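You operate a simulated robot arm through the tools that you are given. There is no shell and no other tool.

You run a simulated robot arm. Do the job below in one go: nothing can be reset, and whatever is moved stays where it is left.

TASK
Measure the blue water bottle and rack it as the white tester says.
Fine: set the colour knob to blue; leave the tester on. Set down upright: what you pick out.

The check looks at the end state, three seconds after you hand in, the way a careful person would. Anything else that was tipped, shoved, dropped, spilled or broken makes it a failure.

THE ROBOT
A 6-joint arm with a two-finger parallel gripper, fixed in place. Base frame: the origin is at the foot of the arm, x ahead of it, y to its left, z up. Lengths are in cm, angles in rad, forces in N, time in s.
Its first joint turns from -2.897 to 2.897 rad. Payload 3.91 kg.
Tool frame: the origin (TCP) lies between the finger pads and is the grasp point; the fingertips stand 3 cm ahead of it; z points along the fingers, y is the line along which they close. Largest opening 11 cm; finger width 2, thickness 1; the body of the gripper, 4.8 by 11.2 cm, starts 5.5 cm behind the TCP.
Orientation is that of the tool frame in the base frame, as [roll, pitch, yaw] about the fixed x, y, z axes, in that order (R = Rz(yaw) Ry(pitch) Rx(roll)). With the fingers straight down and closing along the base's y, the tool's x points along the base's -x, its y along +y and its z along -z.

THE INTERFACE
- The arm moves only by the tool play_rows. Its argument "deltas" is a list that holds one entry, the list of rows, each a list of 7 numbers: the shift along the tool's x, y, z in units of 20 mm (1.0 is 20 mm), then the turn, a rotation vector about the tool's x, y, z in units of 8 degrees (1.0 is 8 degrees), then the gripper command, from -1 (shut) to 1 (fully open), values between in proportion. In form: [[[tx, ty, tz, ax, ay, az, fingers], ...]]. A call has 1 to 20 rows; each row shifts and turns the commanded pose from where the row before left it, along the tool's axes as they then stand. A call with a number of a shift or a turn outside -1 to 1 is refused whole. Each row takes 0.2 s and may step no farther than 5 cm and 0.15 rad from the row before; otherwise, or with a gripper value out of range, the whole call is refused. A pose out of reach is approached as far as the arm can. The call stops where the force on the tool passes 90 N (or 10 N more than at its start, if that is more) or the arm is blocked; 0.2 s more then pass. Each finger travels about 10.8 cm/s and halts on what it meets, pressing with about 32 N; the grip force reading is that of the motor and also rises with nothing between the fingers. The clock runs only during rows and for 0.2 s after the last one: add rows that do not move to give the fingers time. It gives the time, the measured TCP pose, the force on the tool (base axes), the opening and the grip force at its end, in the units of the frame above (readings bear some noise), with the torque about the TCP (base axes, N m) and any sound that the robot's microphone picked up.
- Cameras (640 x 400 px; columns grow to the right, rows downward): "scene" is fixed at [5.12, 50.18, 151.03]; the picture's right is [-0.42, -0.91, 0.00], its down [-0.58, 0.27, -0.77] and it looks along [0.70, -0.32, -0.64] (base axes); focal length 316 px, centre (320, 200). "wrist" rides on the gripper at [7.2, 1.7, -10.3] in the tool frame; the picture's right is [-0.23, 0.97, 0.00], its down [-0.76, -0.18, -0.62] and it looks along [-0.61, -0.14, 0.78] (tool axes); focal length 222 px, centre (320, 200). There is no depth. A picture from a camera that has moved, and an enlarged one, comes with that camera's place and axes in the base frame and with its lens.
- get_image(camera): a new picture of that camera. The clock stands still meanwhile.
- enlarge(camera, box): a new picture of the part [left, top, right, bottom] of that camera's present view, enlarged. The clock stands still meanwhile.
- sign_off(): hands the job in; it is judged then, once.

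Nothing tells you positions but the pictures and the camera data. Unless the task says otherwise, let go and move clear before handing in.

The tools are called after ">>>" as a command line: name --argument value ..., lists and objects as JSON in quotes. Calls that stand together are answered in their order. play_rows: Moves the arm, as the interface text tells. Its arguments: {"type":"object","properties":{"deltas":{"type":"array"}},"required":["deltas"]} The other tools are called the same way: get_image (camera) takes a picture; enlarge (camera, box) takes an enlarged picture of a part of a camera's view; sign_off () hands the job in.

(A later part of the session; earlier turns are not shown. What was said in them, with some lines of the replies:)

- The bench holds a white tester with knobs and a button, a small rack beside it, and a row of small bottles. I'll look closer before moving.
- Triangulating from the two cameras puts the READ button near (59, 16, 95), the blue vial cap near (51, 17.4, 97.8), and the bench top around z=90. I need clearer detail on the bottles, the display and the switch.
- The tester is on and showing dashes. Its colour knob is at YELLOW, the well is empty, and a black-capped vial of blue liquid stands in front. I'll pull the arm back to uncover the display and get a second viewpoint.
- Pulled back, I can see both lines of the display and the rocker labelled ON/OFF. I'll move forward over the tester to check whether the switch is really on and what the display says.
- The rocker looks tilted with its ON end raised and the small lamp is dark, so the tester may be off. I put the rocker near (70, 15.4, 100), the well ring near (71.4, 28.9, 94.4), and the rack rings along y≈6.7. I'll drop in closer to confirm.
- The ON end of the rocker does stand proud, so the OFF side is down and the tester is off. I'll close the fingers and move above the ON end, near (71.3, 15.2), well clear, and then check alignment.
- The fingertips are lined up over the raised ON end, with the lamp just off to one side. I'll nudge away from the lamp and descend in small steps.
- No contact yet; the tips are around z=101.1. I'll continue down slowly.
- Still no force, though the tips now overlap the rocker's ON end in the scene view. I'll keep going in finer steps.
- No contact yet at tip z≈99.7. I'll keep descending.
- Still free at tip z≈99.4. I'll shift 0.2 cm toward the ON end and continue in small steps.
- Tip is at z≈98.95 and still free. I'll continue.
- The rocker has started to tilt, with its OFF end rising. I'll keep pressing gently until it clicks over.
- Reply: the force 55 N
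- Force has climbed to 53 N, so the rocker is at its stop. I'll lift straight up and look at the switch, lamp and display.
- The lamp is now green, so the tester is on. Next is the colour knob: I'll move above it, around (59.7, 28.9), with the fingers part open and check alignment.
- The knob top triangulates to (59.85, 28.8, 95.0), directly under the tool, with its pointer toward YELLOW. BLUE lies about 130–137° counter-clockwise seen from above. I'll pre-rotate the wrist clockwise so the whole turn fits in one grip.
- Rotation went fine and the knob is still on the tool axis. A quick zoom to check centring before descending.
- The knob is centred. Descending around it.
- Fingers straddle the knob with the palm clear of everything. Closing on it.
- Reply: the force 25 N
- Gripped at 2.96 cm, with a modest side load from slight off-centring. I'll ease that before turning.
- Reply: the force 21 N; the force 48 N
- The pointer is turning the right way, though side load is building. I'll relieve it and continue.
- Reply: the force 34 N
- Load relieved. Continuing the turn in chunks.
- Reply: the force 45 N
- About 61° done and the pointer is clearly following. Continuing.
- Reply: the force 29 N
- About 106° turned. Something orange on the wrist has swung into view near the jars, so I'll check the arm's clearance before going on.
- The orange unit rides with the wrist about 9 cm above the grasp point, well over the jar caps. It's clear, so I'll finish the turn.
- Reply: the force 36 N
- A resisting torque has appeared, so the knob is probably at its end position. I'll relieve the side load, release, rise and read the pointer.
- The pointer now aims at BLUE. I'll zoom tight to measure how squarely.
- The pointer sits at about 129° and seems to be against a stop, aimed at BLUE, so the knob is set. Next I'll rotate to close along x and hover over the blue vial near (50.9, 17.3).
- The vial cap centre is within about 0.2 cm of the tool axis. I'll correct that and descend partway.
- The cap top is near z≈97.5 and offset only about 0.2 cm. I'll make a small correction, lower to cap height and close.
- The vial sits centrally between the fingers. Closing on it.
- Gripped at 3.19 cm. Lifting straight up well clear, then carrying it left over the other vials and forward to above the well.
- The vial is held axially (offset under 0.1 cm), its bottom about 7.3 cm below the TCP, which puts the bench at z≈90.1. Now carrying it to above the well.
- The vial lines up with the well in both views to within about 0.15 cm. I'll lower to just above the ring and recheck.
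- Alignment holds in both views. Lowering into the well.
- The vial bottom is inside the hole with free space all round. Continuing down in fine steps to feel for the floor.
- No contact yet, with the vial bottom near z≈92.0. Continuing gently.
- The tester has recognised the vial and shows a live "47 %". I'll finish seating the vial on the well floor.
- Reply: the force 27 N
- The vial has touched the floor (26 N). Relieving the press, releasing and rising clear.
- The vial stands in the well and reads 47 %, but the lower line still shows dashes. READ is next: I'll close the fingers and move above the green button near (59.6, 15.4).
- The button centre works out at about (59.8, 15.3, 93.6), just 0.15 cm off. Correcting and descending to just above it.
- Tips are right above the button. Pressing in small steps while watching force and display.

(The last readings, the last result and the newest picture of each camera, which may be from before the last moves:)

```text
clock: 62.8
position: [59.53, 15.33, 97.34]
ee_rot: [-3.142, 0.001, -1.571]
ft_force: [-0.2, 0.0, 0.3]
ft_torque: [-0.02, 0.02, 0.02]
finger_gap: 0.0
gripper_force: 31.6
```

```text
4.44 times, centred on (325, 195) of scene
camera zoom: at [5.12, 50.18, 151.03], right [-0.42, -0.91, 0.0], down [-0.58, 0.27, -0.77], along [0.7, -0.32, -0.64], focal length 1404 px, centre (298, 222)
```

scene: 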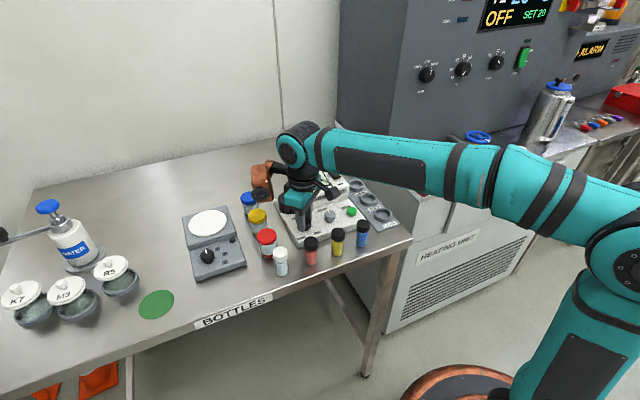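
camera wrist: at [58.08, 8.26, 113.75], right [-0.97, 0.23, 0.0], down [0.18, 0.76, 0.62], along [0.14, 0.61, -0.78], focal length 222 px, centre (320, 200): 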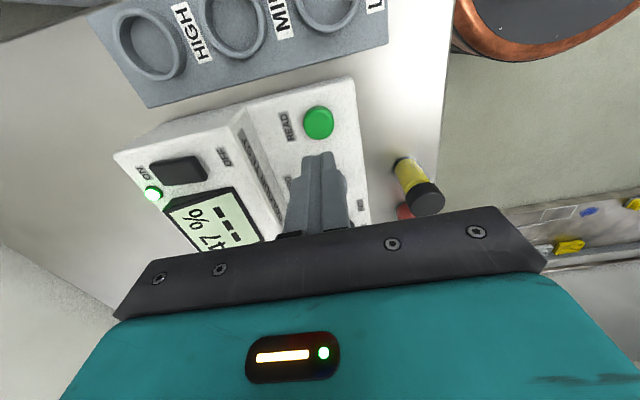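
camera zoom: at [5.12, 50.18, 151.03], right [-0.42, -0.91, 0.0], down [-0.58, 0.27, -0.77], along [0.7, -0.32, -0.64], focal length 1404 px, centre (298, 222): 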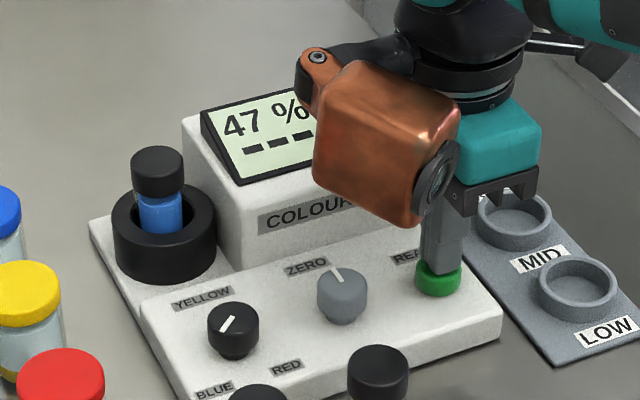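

>>> play_rows --deltas '[[[0, 0, 0.08, 0, 0, 0, -1], [0, 0, 0.08, 0, 0, 0, -1], [0, 0, 0, 0, 0, 0, -1]]]'

>>> enlarge --camera "scene" --box '[270, 150, 380, 240]'

```text
clock: 63.6
position: [59.59, 15.23, 97.05]
ee_rot: [-3.142, 0.0, -1.57]
ft_force: [-0.1, -0.3, 1.8]
ft_torque: [-0.04, 0.01, -0.02]
finger_gap: 0.0
gripper_force: 32.2
```

```text
4.44 times, centred on (325, 195) of scene
camera zoom: at [5.12, 50.18, 151.03], right [-0.42, -0.91, 0.0], down [-0.58, 0.27, -0.77], along [0.7, -0.32, -0.64], focal length 1404 px, centre (298, 222)
```

zoom: 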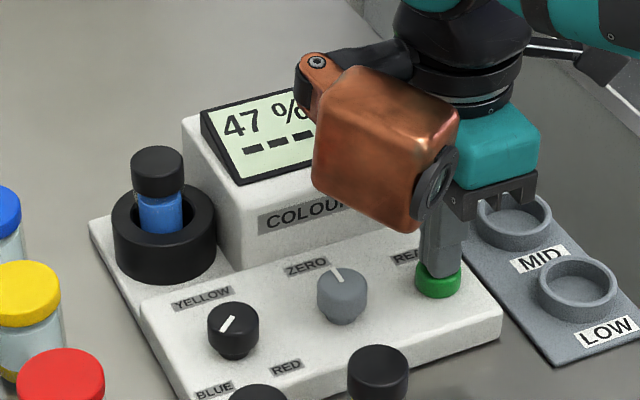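

First contact (1.8 N). Pressing a little further.

>>> play_rows --deltas '[[[0, 0, 0.08, 0, 0, 0, -1], [0, 0, 0.08, 0, 0, 0, -1], [0, 0, 0, 0, 0, 0, -1]]]'

>>> enlarge --camera "scene" --box '[270, 150, 380, 240]'

```text
clock: 64.4
position: [59.64, 15.35, 96.76]
ee_rot: [3.141, -0.001, -1.571]
ft_force: [-0.4, 0.5, 1.9]
ft_torque: [0.03, 0.03, -0.01]
finger_gap: 0.01
gripper_force: 32.2
heard: click
```

```text
4.44 times, centred on (325, 195) of scene
camera zoom: at [5.12, 50.18, 151.03], right [-0.42, -0.91, 0.0], down [-0.58, 0.27, -0.77], along [0.7, -0.32, -0.64], focal length 1404 px, centre (298, 222)
```

zoom: 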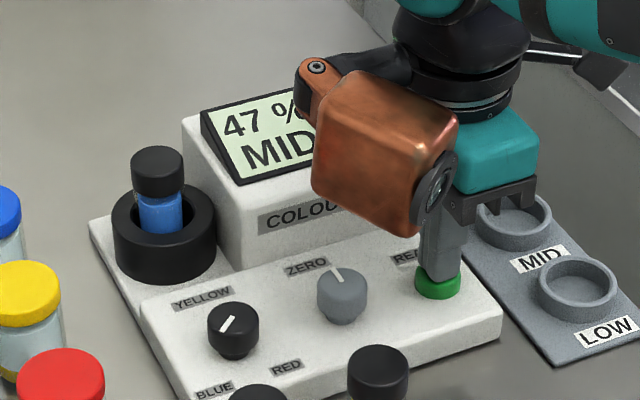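

A click, and the display now reads "47 %" with "MID" below. I'll lift off the button and read the display unobstructed.

>>> play_rows --deltas '[[[0, 0, -0.3, 0, 0, 0, -1], [0, 0, -0.7, 0, 0, 0, -1], [0, 0, -0.9, 0, 0, 0, -1], [0, 0, -0.9, 0, 0, 0, -1], [0, 0, -0.9, 0, 0, 0, -1], [0, 0, -0.9, 0, 0, 0, -1], [0, 0, -0.6, 0, 0, 0, -1], [0, 0, 0, 0, 0, 0, 0]]]'

>>> enlarge --camera "scene" --box '[270, 150, 400, 250]'

>>> get_image --camera "wrist"

```text
clock: 66.2
position: [59.59, 15.46, 107.21]
ee_rot: [-3.139, -0.001, -1.572]
ft_force: [-1.5, 0.6, -0.2]
ft_torque: [0.0, -0.02, 0.02]
finger_gap: 5.48
gripper_force: 0.0
```

```text
4.00 times, centred on (335, 200) of scene
camera zoom: at [5.12, 50.18, 151.03], right [-0.42, -0.91, 0.0], down [-0.58, 0.27, -0.77], along [0.7, -0.32, -0.64], focal length 1264 px, centre (260, 200)
```

zoom: 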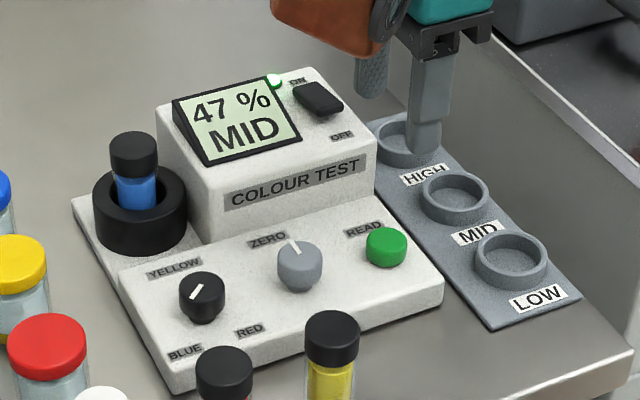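

```text
taken
camera wrist: at [57.93, 8.23, 117.56], right [-0.97, 0.23, 0.0], down [0.18, 0.76, 0.62], along [0.14, 0.61, -0.78], focal length 222 px, centre (320, 200)
```

wrist: 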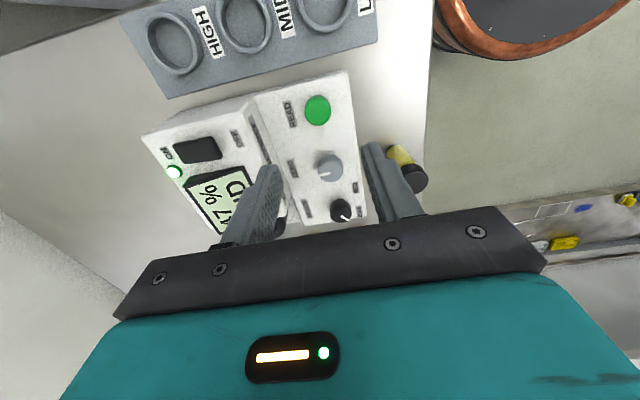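

The display clearly reads "47 %, MID", so the vial goes in the middle ring, with its MID label in front. I'll return above the well to pick it out.

>>> play_rows --deltas '[[[-0.96, 0, 0, 0, 0, 0, 0], [-0.96, 0, 0, 0, 0, 0, 0], [-0.96, 0, 0, 0, 0, 0, 0], [-0.96, 0, 0, 0, 0, 0, 0], [-0.96, 0, 0, 0, 0, 0, 0], [-0.96, 0, 0, 0, 0, 0, 0], [-0.96, 0, 0, 0, 0, 0, 0], [0, -0.98, 0, 0, 0, 0, 0], [0, -0.98, 0, 0, 0, 0, 0], [0, -0.98, 0, 0, 0, 0, 0], [0, -0.98, 0, 0, 0, 0, 0], [0, -0.98, 0, 0, 0, 0, 0], [0, -0.98, 0, 0, 0, 0, 0], [0, 0, 0, 0, 0, 0, 0]]]'

>>> enlarge --camera "wrist" --box '[250, 80, 390, 180]'

>>> enlarge --camera "scene" --box '[260, 150, 350, 220]'

```text
clock: 69.2
position: [71.33, 28.62, 107.04]
ee_rot: [-3.141, 0.0, -1.571]
ft_force: [-1.3, -1.0, -0.8]
ft_torque: [-0.02, 0.02, 0.0]
finger_gap: 5.49
gripper_force: 0.1
```

```text
4.00 times, centred on (320, 130) of wrist
camera zoom: at [69.74, 21.43, 117.4], right [-0.97, 0.23, 0.0], down [0.18, 0.76, 0.62], along [0.14, 0.61, -0.78], focal length 888 px, centre (320, 480)
```

zoom: 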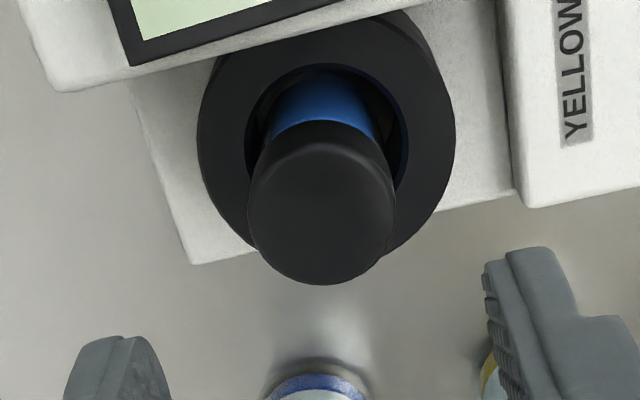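

```text
5.71 times, centred on (305, 185) of scene
camera zoom: at [5.12, 50.18, 151.03], right [-0.42, -0.91, 0.0], down [-0.58, 0.27, -0.77], along [0.7, -0.32, -0.64], focal length 1806 px, centre (406, 286)
```

zoom: 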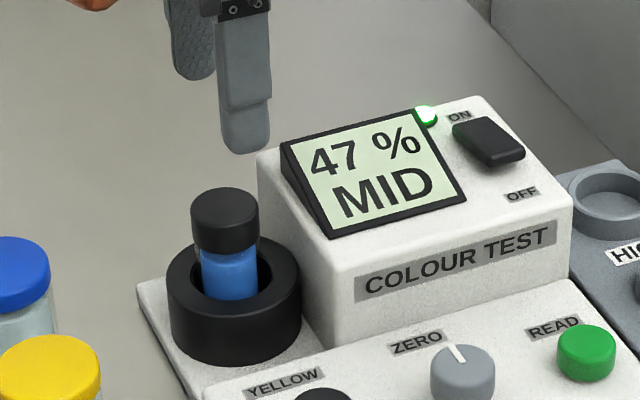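

The vial is where I left it. A small 0.15 cm correction, then descend and grip at the same height as before.

>>> play_rows --deltas '[[[-0.08, 0, 0.7, 0, 0, 0, 0], [0, 0, 0.8, 0, 0, 0, 0], [0, 0, 0.8, 0, 0, 0, 0], [0, 0, 0.8, 0, 0, 0, 0], [0, 0, 0.7, 0, 0, 0, 0], [0, 0, 0.45, 0, 0, 0, 0], [0, 0, 0, 0, 0, 0, 0]]]'

>>> get_image --camera "wrist"

>>> enlarge --camera "scene" --box '[260, 150, 350, 220]'

```text
clock: 70.8
position: [71.42, 28.84, 98.42]
ee_rot: [3.14, 0.001, -1.571]
ft_force: [-0.5, -0.9, -0.6]
ft_torque: [0.01, -0.01, 0.0]
finger_gap: 5.48
gripper_force: 0.0
```

```text
taken
camera wrist: at [69.84, 21.68, 108.86], right [-0.97, 0.23, 0.0], down [0.18, 0.76, 0.62], along [0.14, 0.61, -0.78], focal length 222 px, centre (320, 200)
```

wrist: 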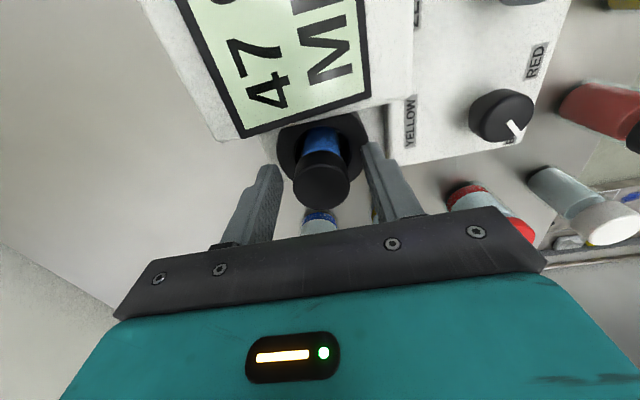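

```text
5.71 times, centred on (305, 185) of scene
camera zoom: at [5.12, 50.18, 151.03], right [-0.42, -0.91, 0.0], down [-0.58, 0.27, -0.77], along [0.7, -0.32, -0.64], focal length 1806 px, centre (406, 286)
```

zoom: 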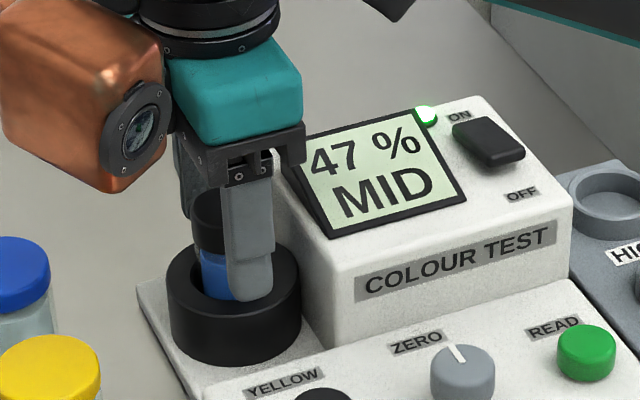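

Fingers straddle the cap with the tips above the ring. Gripping and lifting straight out.

>>> play_rows --deltas '[[[0, 0, 0, 0, 0, 0, -1], [0, 0, 0, 0, 0, 0, -1], [0, 0, 0, 0, 0, 0, -1], [0, 0, 0, 0, 0, 0, -1], [0, 0, -0.2, 0, 0, 0, -1], [0, 0, -0.4, 0, 0, 0, -1], [0, 0, -0.6, 0, 0, 0, -1], [0, 0, -0.8, 0, 0, 0, -1], [0, 0, -0.8, 0, 0, 0, -1], [0, 0, -0.8, 0, 0, 0, -1], [0, 0, -0.8, 0, 0, 0, -1], [0, 0, -0.8, 0, 0, 0, -1], [0, 0, 0, 0, 0, 0, -1]]]'

>>> enlarge --camera "scene" --box '[250, 130, 370, 230]'

>>> enlarge --camera "wrist" --box '[270, 120, 370, 210]'

```text
clock: 73.6
position: [71.34, 28.88, 109.03]
ee_rot: [3.141, 0.0, -1.57]
ft_force: [-0.5, -0.1, -0.9]
ft_torque: [-0.01, -0.01, -0.02]
finger_gap: 3.2
gripper_force: 32.0
```

```text
4.00 times, centred on (310, 180) of scene
camera zoom: at [5.12, 50.18, 151.03], right [-0.42, -0.91, 0.0], down [-0.58, 0.27, -0.77], along [0.7, -0.32, -0.64], focal length 1264 px, centre (360, 280)
```

zoom: 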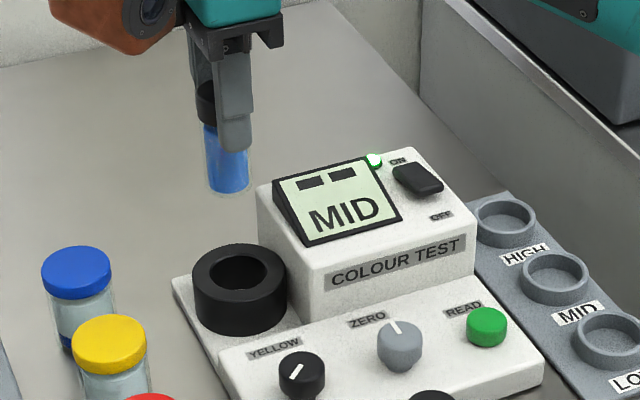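

```text
4.44 times, centred on (320, 165) of wrist
camera zoom: at [69.83, 21.7, 119.4], right [-0.97, 0.23, 0.0], down [0.18, 0.76, 0.62], along [0.14, 0.61, -0.78], focal length 987 px, centre (320, 356)
```

zoom: 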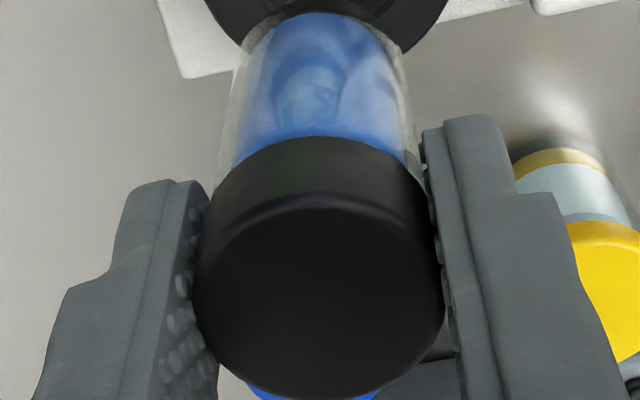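

The vial is secure and MID stays on the display. I'll carry it around the front of the tester housing to the rack side, at safe height.

>>> play_rows --deltas '[[[0, 0.95, 0, 0, 0, 0, -1], [0, 0.95, 0, 0, 0, 0, -1], [0, 0.95, 0, 0, 0, 0, -1], [0, 0.95, 0, 0, 0, 0, -1], [0, 0.95, 0, 0, 0, 0, -1], [0, 0.95, 0, 0, 0, 0, -1], [0.92, 0, 0, 0, 0, 0, -1], [0.92, 0, 0, 0, 0, 0, -1], [0.92, 0, 0, 0, 0, 0, -1], [0.92, 0, 0, 0, 0, 0, -1], [0.92, 0, 0, 0, 0, 0, -1], [0.92, 0, 0, 0, 0, 0, -1], [0.92, 0, 0, 0, 0, 0, -1], [0.92, 0, 0, 0, 0, 0, -1], [0.92, 0, 0, 0, 0, 0, -1], [0.92, 0, 0, 0, 0, 0, -1], [0.92, 0, 0, 0, 0, 0, -1], [0.92, 0, 0, 0, 0, 0, -1], [0, 0, 0, 0, 0, 0, -1]]]'

>>> play_rows --deltas '[[[0, -0.77, 0, 0, 0, 0, -1], [0, -0.77, 0, 0, 0, 0, -1], [0, -0.77, 0, 0, 0, 0, -1], [0, 0, 0, 0, 0, 0, -1]]]'

>>> get_image --camera "wrist"

>>> enlarge --camera "wrist" --box '[240, 50, 400, 170]'

>>> enlarge --camera "scene" --box '[310, 130, 430, 240]'

```text
clock: 77.6
position: [59.87, 6.83, 108.93]
ee_rot: [3.141, 0.0, -1.571]
ft_force: [0.0, -0.8, -0.5]
ft_torque: [-0.04, -0.04, 0.01]
finger_gap: 3.18
gripper_force: 32.2
```

```text
clock: 78.6
position: [64.86, 6.72, 109.04]
ee_rot: [-3.139, 0.001, -1.569]
ft_force: [0.3, 0.0, -0.9]
ft_torque: [-0.03, -0.01, -0.02]
finger_gap: 3.22
gripper_force: 32.3
```

```text
taken
camera wrist: at [63.12, -0.43, 119.38], right [-0.97, 0.23, 0.0], down [0.18, 0.76, 0.62], along [0.14, 0.61, -0.78], focal length 222 px, centre (320, 200)
```

wrist: 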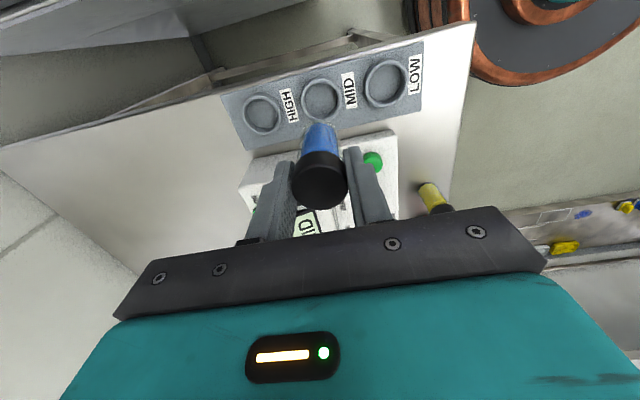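

```text
3.33 times, centred on (320, 110) of wrist
camera zoom: at [63.12, -0.43, 119.38], right [-0.97, 0.23, 0.0], down [0.18, 0.76, 0.62], along [0.14, 0.61, -0.78], focal length 740 px, centre (320, 500)
```

zoom: 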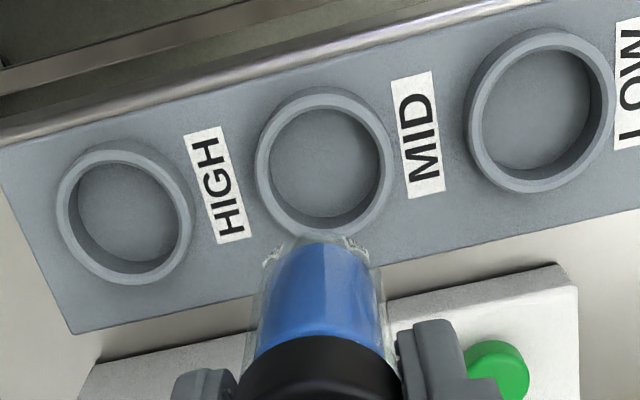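

```text
3.64 times, centred on (370, 185) of scene
camera zoom: at [5.12, 50.18, 151.03], right [-0.42, -0.91, 0.0], down [-0.58, 0.27, -0.77], along [0.7, -0.32, -0.64], focal length 1149 px, centre (138, 254)
```

zoom: 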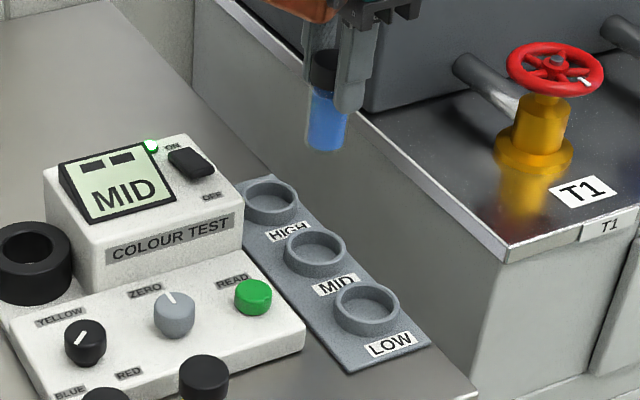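

The vial hovers over the rack by the MID ring. I'll zoom in to measure the ring centre accurately.

>>> enlarge --camera "wrist" --box '[290, 65, 360, 125]'

>>> enlarge --camera "scene" --box '[370, 180, 420, 225]'

>>> enlarge --camera "scene" --box '[380, 130, 430, 190]'

```text
6.67 times, centred on (325, 95) of wrist
camera zoom: at [63.12, -0.43, 119.38], right [-0.97, 0.23, 0.0], down [0.18, 0.76, 0.62], along [0.14, 0.61, -0.78], focal length 1481 px, centre (287, 900)
```

zoom: 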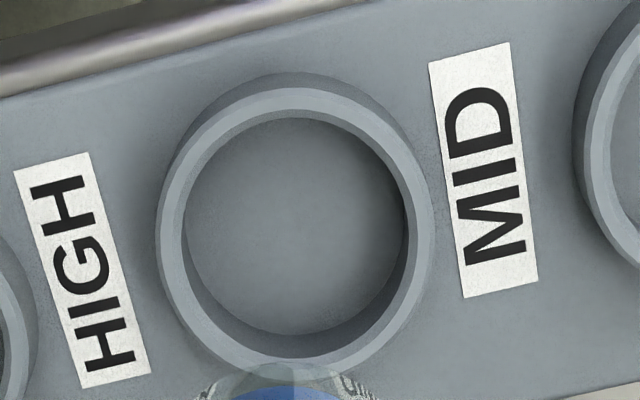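

```text
8.89 times, centred on (395, 202) of scene
camera zoom: at [5.12, 50.18, 151.03], right [-0.42, -0.91, 0.0], down [-0.58, 0.27, -0.77], along [0.7, -0.32, -0.64], focal length 2809 px, centre (-347, 178)
```

zoom: 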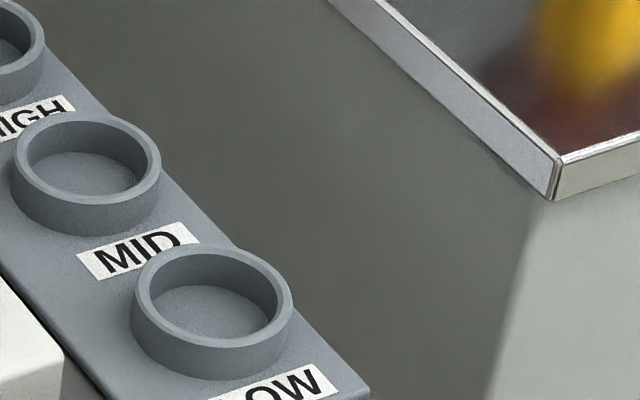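

```text
6.67 times, centred on (405, 160) of scene
camera zoom: at [5.12, 50.18, 151.03], right [-0.42, -0.91, 0.0], down [-0.58, 0.27, -0.77], along [0.7, -0.32, -0.64], focal length 2107 px, centre (-247, 467)
```

zoom: 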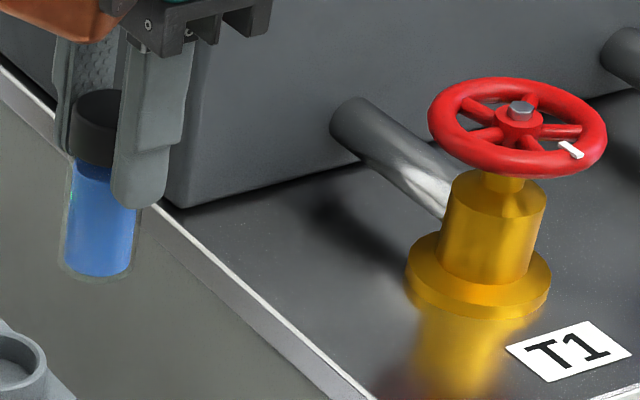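

The MID ring centre works out at (64.65, 6.55) with its top at z≈91.9. I'll correct by about 0.2 cm each way and lower to just above the ring.

>>> play_rows --deltas '[[[0.11, 0.085, 0, 0, 0, 0, -1], [0, 0, 0.7, 0, 0, 0, -1], [0, 0, 0.8, 0, 0, 0, -1], [0, 0, 0.8, 0, 0, 0, -1], [0, 0, 0.8, 0, 0, 0, -1], [0, 0, 0.7, 0, 0, 0, -1], [0, 0, 0.4, 0, 0, 0, -1], [0, 0, 0, 0, 0, 0, -1]]]'

>>> enlarge --camera "wrist" --box '[250, 70, 390, 180]'

>>> enlarge --camera "scene" --box '[340, 150, 410, 220]'

```text
clock: 80.4
position: [64.55, 6.55, 100.62]
ee_rot: [-3.141, 0.0, -1.571]
ft_force: [0.7, 0.0, -0.4]
ft_torque: [0.0, -0.01, -0.01]
finger_gap: 3.19
gripper_force: 32.1
```

```text
3.64 times, centred on (320, 125) of wrist
camera zoom: at [62.91, -0.66, 111.03], right [-0.97, 0.23, 0.0], down [0.18, 0.76, 0.62], along [0.14, 0.61, -0.78], focal length 808 px, centre (320, 473)
```

zoom: 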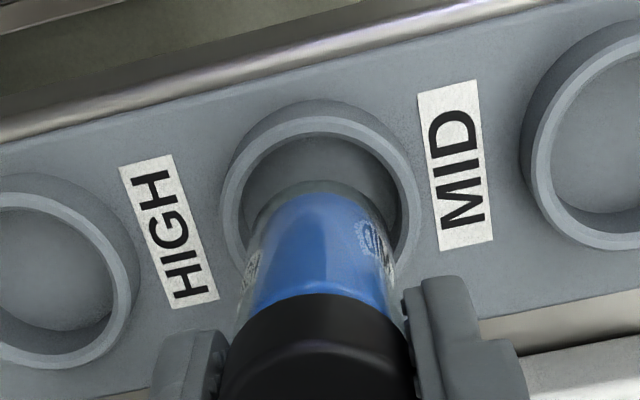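

```text
5.71 times, centred on (375, 185) of scene
camera zoom: at [5.12, 50.18, 151.03], right [-0.42, -0.91, 0.0], down [-0.58, 0.27, -0.77], along [0.7, -0.32, -0.64], focal length 1806 px, centre (6, 286)
```

zoom: 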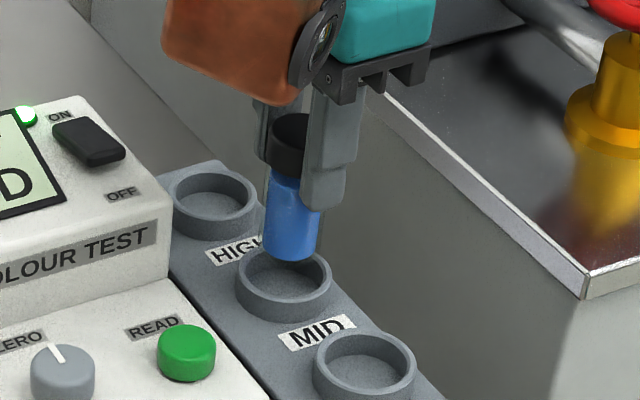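

Vial is about 1.5–2 cm above the ring and looks centred in the wrist view. A tighter scene zoom will cross-check the other direction.

>>> enlarge --camera "scene" --box '[370, 185, 400, 208]'

>>> enlarge --camera "wrist" --box '[290, 90, 360, 140]'

```text
16.00 times, centred on (385, 196) of scene
camera zoom: at [5.12, 50.18, 151.03], right [-0.42, -0.91, 0.0], down [-0.58, 0.27, -0.77], along [0.7, -0.32, -0.64], focal length 5056 px, centre (-720, 256)
```

zoom: 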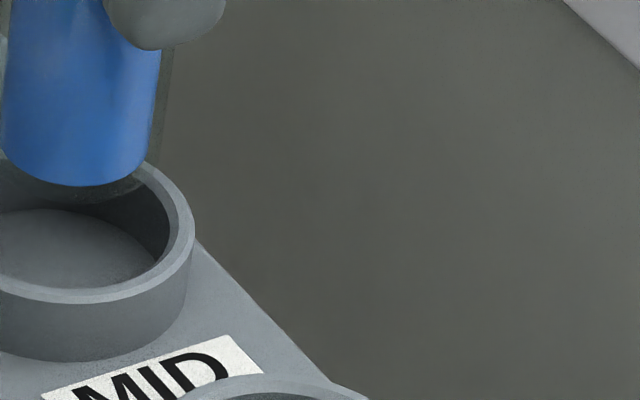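

```text
8.00 times, centred on (325, 115) of wrist
camera zoom: at [62.91, -0.66, 111.03], right [-0.97, 0.23, 0.0], down [0.18, 0.76, 0.62], along [0.14, 0.61, -0.78], focal length 1777 px, centre (280, 880)
```

zoom: 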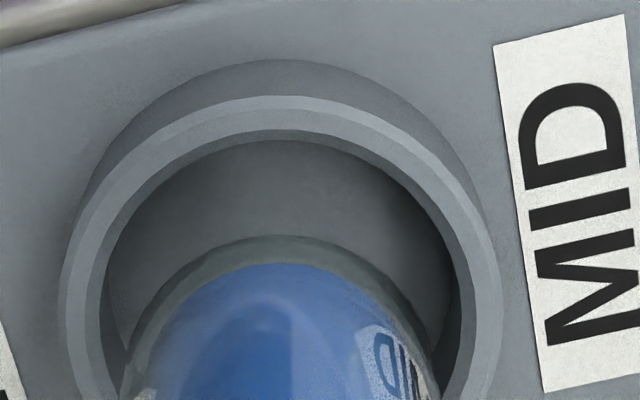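

>>> enlarge --camera "scene" --box '[358, 175, 392, 210]'

```text
11.43 times, centred on (375, 192) of scene
camera zoom: at [5.12, 50.18, 151.03], right [-0.42, -0.91, 0.0], down [-0.58, 0.27, -0.77], along [0.7, -0.32, -0.64], focal length 3611 px, centre (-309, 286)
```

zoom: 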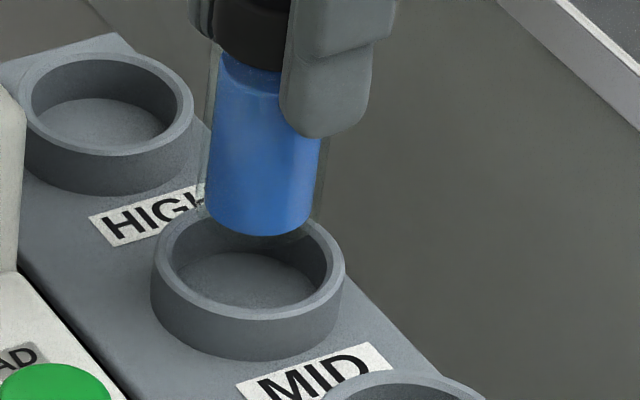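

Both views agree to within about 0.2 cm against a clearance of roughly 0.4 cm. I'll split the difference and lower into the MID ring.

>>> play_rows --deltas '[[[-0.04, 0, 0, 0, 0, 0, -1], [0, 0, 0.25, 0, 0, 0, -1], [0, 0, 0.25, 0, 0, 0, -1], [0, 0, 0.25, 0, 0, 0, -1], [0, 0, 0.15, 0, 0, 0, -1], [0, 0, 0, 0, 0, 0, -1]]]'

>>> enlarge --camera "scene" --box '[358, 175, 392, 210]'

>>> enlarge --camera "wrist" --box '[270, 90, 370, 160]'

```text
clock: 81.8
position: [64.26, 6.63, 98.77]
ee_rot: [3.141, 0.001, -1.57]
ft_force: [1.0, 0.4, -0.9]
ft_torque: [0.02, 0.01, 0.03]
finger_gap: 3.2
gripper_force: 32.0
```

```text
11.43 times, centred on (375, 192) of scene
camera zoom: at [5.12, 50.18, 151.03], right [-0.42, -0.91, 0.0], down [-0.58, 0.27, -0.77], along [0.7, -0.32, -0.64], focal length 3611 px, centre (-309, 286)
```

zoom: 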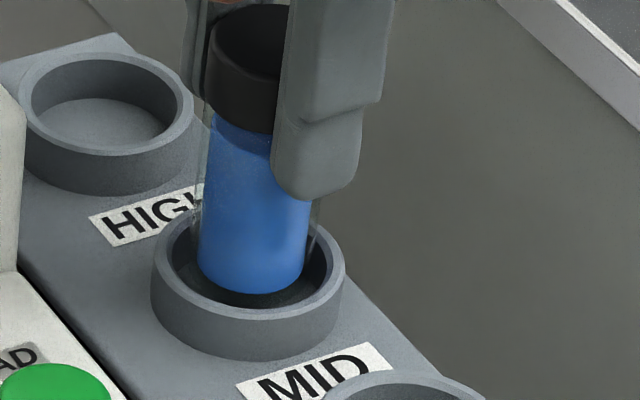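

```text
5.71 times, centred on (320, 125) of wrist
camera zoom: at [62.84, -0.59, 109.2], right [-0.97, 0.23, 0.0], down [0.18, 0.76, 0.62], along [0.14, 0.61, -0.78], focal length 1269 px, centre (320, 629)
```

zoom: 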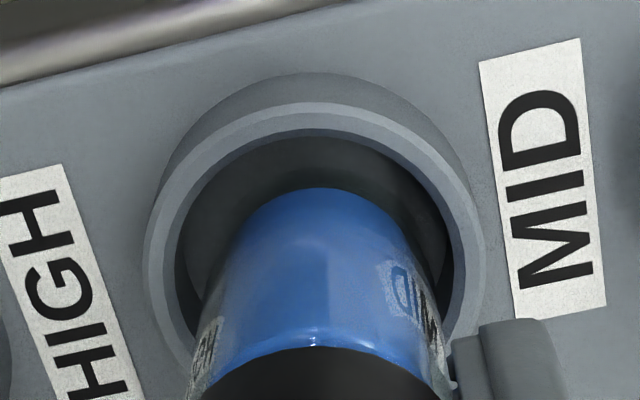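

The vial bottom is entering the ring with gaps on all sides. Continuing down gently.

>>> play_rows --deltas '[[[0, 0, 0.12, 0, 0, 0, -1], [0, 0, 0.12, 0, 0, 0, -1], [0, 0, 0, 0, 0, 0, -1]]]'

>>> enlarge --camera "scene" --box '[358, 175, 392, 210]'

```text
clock: 82.6
position: [64.5, 6.49, 98.24]
ee_rot: [3.141, -0.001, -1.569]
ft_force: [0.7, -0.1, -0.3]
ft_torque: [0.02, 0.02, -0.02]
finger_gap: 3.17
gripper_force: 32.4
```

```text
11.43 times, centred on (375, 192) of scene
camera zoom: at [5.12, 50.18, 151.03], right [-0.42, -0.91, 0.0], down [-0.58, 0.27, -0.77], along [0.7, -0.32, -0.64], focal length 3611 px, centre (-309, 286)
```

zoom: 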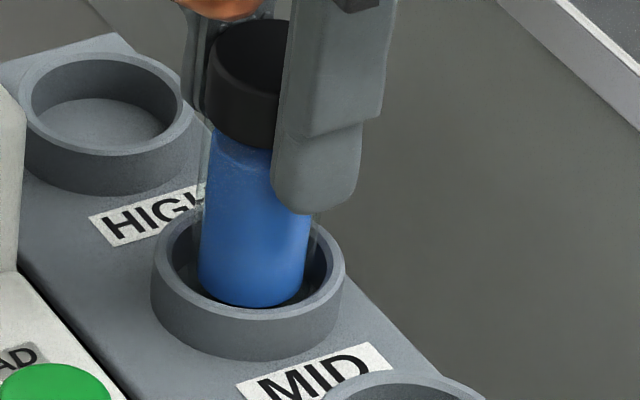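

>>> play_rows --deltas '[[[0, 0, 0.08, 0, 0, 0, -1], [0, 0, 0.08, 0, 0, 0, -1], [0, 0, 0, 0, 0, 0, -1]]]'

>>> enlarge --camera "scene" --box '[358, 175, 392, 210]'

```text
clock: 83.4
position: [64.42, 6.61, 98.01]
ee_rot: [-3.141, 0.0, -1.571]
ft_force: [-0.3, -0.1, -1.3]
ft_torque: [0.01, 0.04, -0.01]
finger_gap: 3.16
gripper_force: 32.1
```

```text
11.43 times, centred on (375, 192) of scene
camera zoom: at [5.12, 50.18, 151.03], right [-0.42, -0.91, 0.0], down [-0.58, 0.27, -0.77], along [0.7, -0.32, -0.64], focal length 3611 px, centre (-309, 286)
```

zoom: 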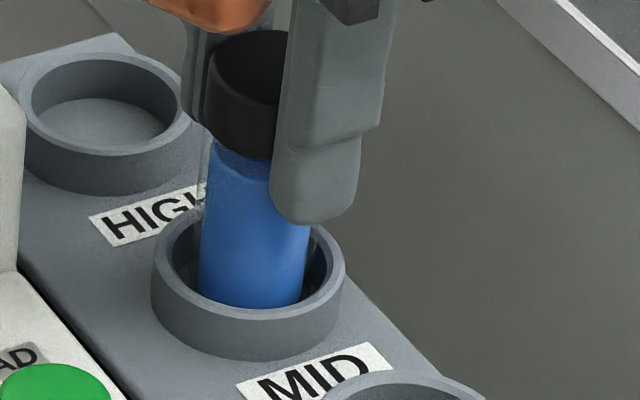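

Going well, no contact yet. A few more small steps to find the floor.

>>> play_rows --deltas '[[[0, 0, 0.06, 0, 0, 0, -1], [0, 0, 0.06, 0, 0, 0, -1], [0, 0, 0, 0, 0, 0, -1]]]'

```text
clock: 84.2
position: [64.43, 6.66, 97.74]
ee_rot: [3.141, 0.0, -1.572]
ft_force: [0.3, 0.5, -1.4]
ft_torque: [0.02, -0.01, -0.01]
finger_gap: 3.19
gripper_force: 31.9
```

>>> play_rows --deltas '[[[0, 0, 0.05, 0, 0, 0, -1], [0, 0, 0.05, 0, 0, 0, -1], [0, 0, 0, 0, 0, 0, -1]]]'

```text
clock: 85.0
position: [64.36, 6.66, 97.61]
ee_rot: [-3.14, 0.0, -1.571]
ft_force: [5.9, 1.5, 26.1]
ft_torque: [0.06, -0.34, 0.0]
finger_gap: 3.16
gripper_force: 31.8
```

The vial has touched down in the ring (26 N). Relieving pressure, opening, and rising straight up.

>>> play_rows --deltas '[[[0, 0, -0.03, 0, 0, 0, -1], [0, 0, 0, 0, 0, 0, 0], [0, 0, 0, 0, 0, 0, 0], [0, 0, 0, 0, 0, 0, 0], [0, 0, -0.3, 0, 0, 0, 0], [0, 0, -0.6, 0, 0, 0, 0], [0, 0, -0.8, 0, 0, 0, 0], [0, 0, -0.8, 0, 0, 0, 0], [0, 0, -0.8, 0, 0, 0, 0], [0, 0, -0.8, 0, 0, 0, 0], [0, 0, -0.8, 0, 0, 0, 0], [0, 0, 0, 0, 0, 0, 0]]]'

>>> enlarge --camera "scene" --box '[270, 140, 420, 260]'

>>> enlarge --camera "wrist" --box '[230, 50, 410, 180]'

```text
clock: 87.6
position: [64.39, 6.63, 107.42]
ee_rot: [-3.142, -0.001, -1.571]
ft_force: [-1.0, -0.1, 0.5]
ft_torque: [-0.03, 0.02, -0.03]
finger_gap: 5.5
gripper_force: 0.0
```

```text
3.33 times, centred on (345, 200) of scene
camera zoom: at [5.12, 50.18, 151.03], right [-0.42, -0.91, 0.0], down [-0.58, 0.27, -0.77], along [0.7, -0.32, -0.64], focal length 1053 px, centre (237, 200)
```

zoom: 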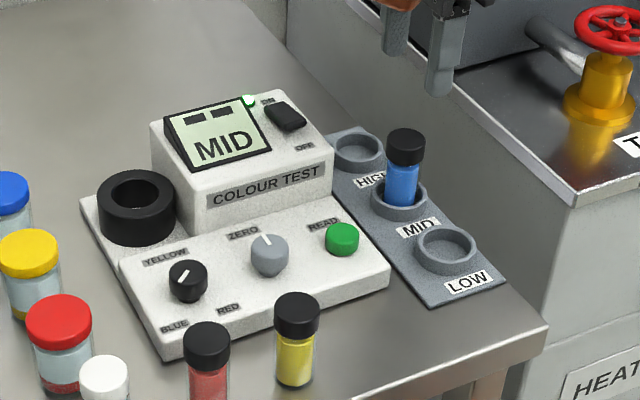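

```text
3.08 times, centred on (320, 115) of wrist
camera zoom: at [62.79, -0.53, 117.79], right [-0.97, 0.23, 0.0], down [0.18, 0.76, 0.62], along [0.14, 0.61, -0.78], focal length 684 px, centre (320, 462)
```

zoom: 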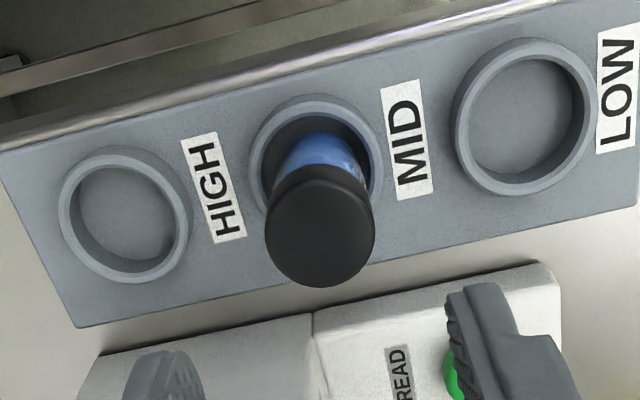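

The vial stands upright in the MID ring and the tester is on showing MID. The other bottles look undisturbed. I'll back the arm off clear and do a final check.

>>> play_rows --deltas '[[[0, 0, -0.9, 0, 0, 0, 0], [0, 0, -0.9, 0, 0, 0, 0], [0, 0, -0.9, 0, 0, 0, 0], [0, 0, -0.9, 0, 0, 0, 0], [0, 0.9, 0, 0, 0, 0, 0], [0, 0.9, 0, 0, 0, 0, 0], [0, 0.9, 0, 0, 0, 0, 0], [0, 0.9, 0, 0, 0, 0, 0], [0, 0.9, 0, 0, 0, 0, 0], [0, 0.9, 0, 0, 0, 0, 0], [0, 0.9, 0, 0, 0, 0, 0], [0, 0.9, 0, 0, 0, 0, 0], [0, 0, 0, 0, 0, 0, 0]]]'

>>> get_image --camera "scene"

>>> enlarge --camera "scene" --box '[230, 150, 420, 290]'

>>> enlarge --camera "scene" --box '[350, 160, 410, 225]'

```text
clock: 90.4
position: [49.78, 6.47, 114.62]
ee_rot: [3.141, -0.001, -1.572]
ft_force: [-0.5, 0.3, 0.0]
ft_torque: [0.0, -0.01, 0.01]
finger_gap: 5.5
gripper_force: 0.1
```

```text
taken
```

scene: 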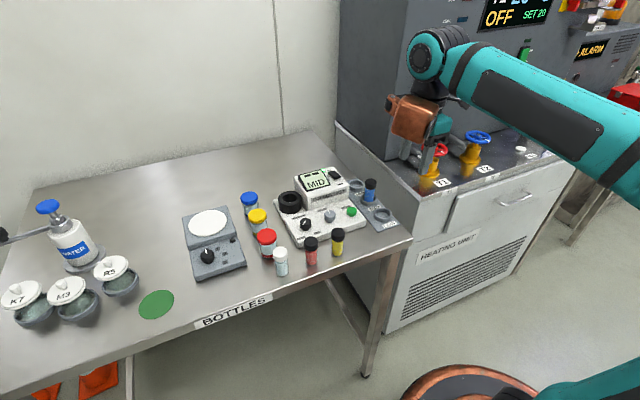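

```text
2.86 times, centred on (325, 220) of scene
camera zoom: at [5.12, 50.18, 151.03], right [-0.42, -0.91, 0.0], down [-0.58, 0.27, -0.77], along [0.7, -0.32, -0.64], focal length 903 px, centre (306, 143)
```

zoom: 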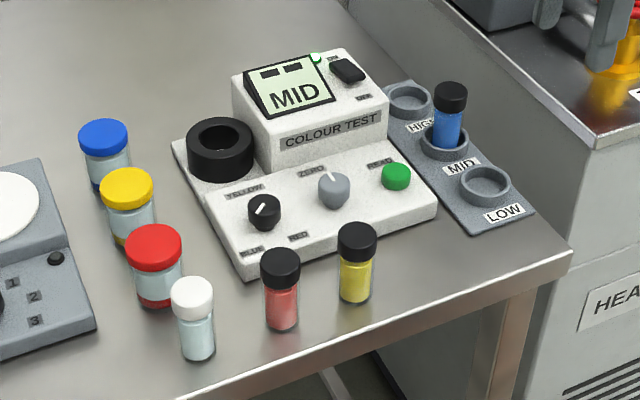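

```text
6.15 times, centred on (380, 192) of scene
camera zoom: at [5.12, 50.18, 151.03], right [-0.42, -0.91, 0.0], down [-0.58, 0.27, -0.77], along [0.7, -0.32, -0.64], focal length 1945 px, centre (-49, 246)
```

zoom: 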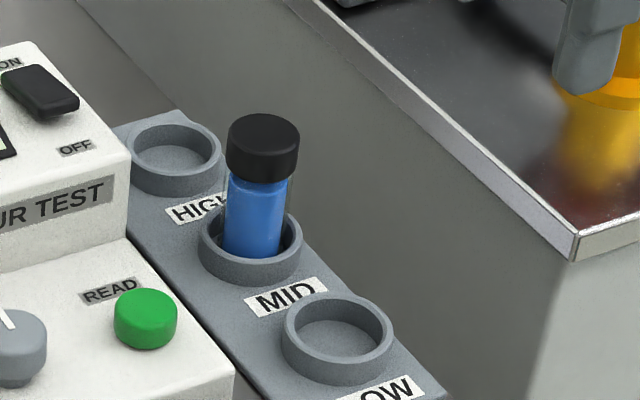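

The blue vial stands upright in the MID ring, and the tester is on showing MID with its knob at BLUE. Everything else matches its starting place and the arm is clear, so I'm handing in.

>>> sign_off

```text
The job is handed in.
```

The blue-water bottle measured 47 %, and the tester called it **MID**. It now stands upright in the middle ring of the rack, the one labelled MID.

- **Tester:** it was off at the start, so I switched it on, and I have left it on.
- **Colour knob:** I turned it from YELLOW to BLUE before taking the reading. The pointer now aims at the BLUE label, and the knob seemed to be at the end of its travel there.
- **ZERO knob:** I left this alone and did not run a blank first, since the job didn't call for it. The 47 % depends on the zero setting already being right.
- **Everything else:** in the final pictures the other bottles, the tester and the rack are where they started. The gripper is empty and the arm is clear of the bench items.
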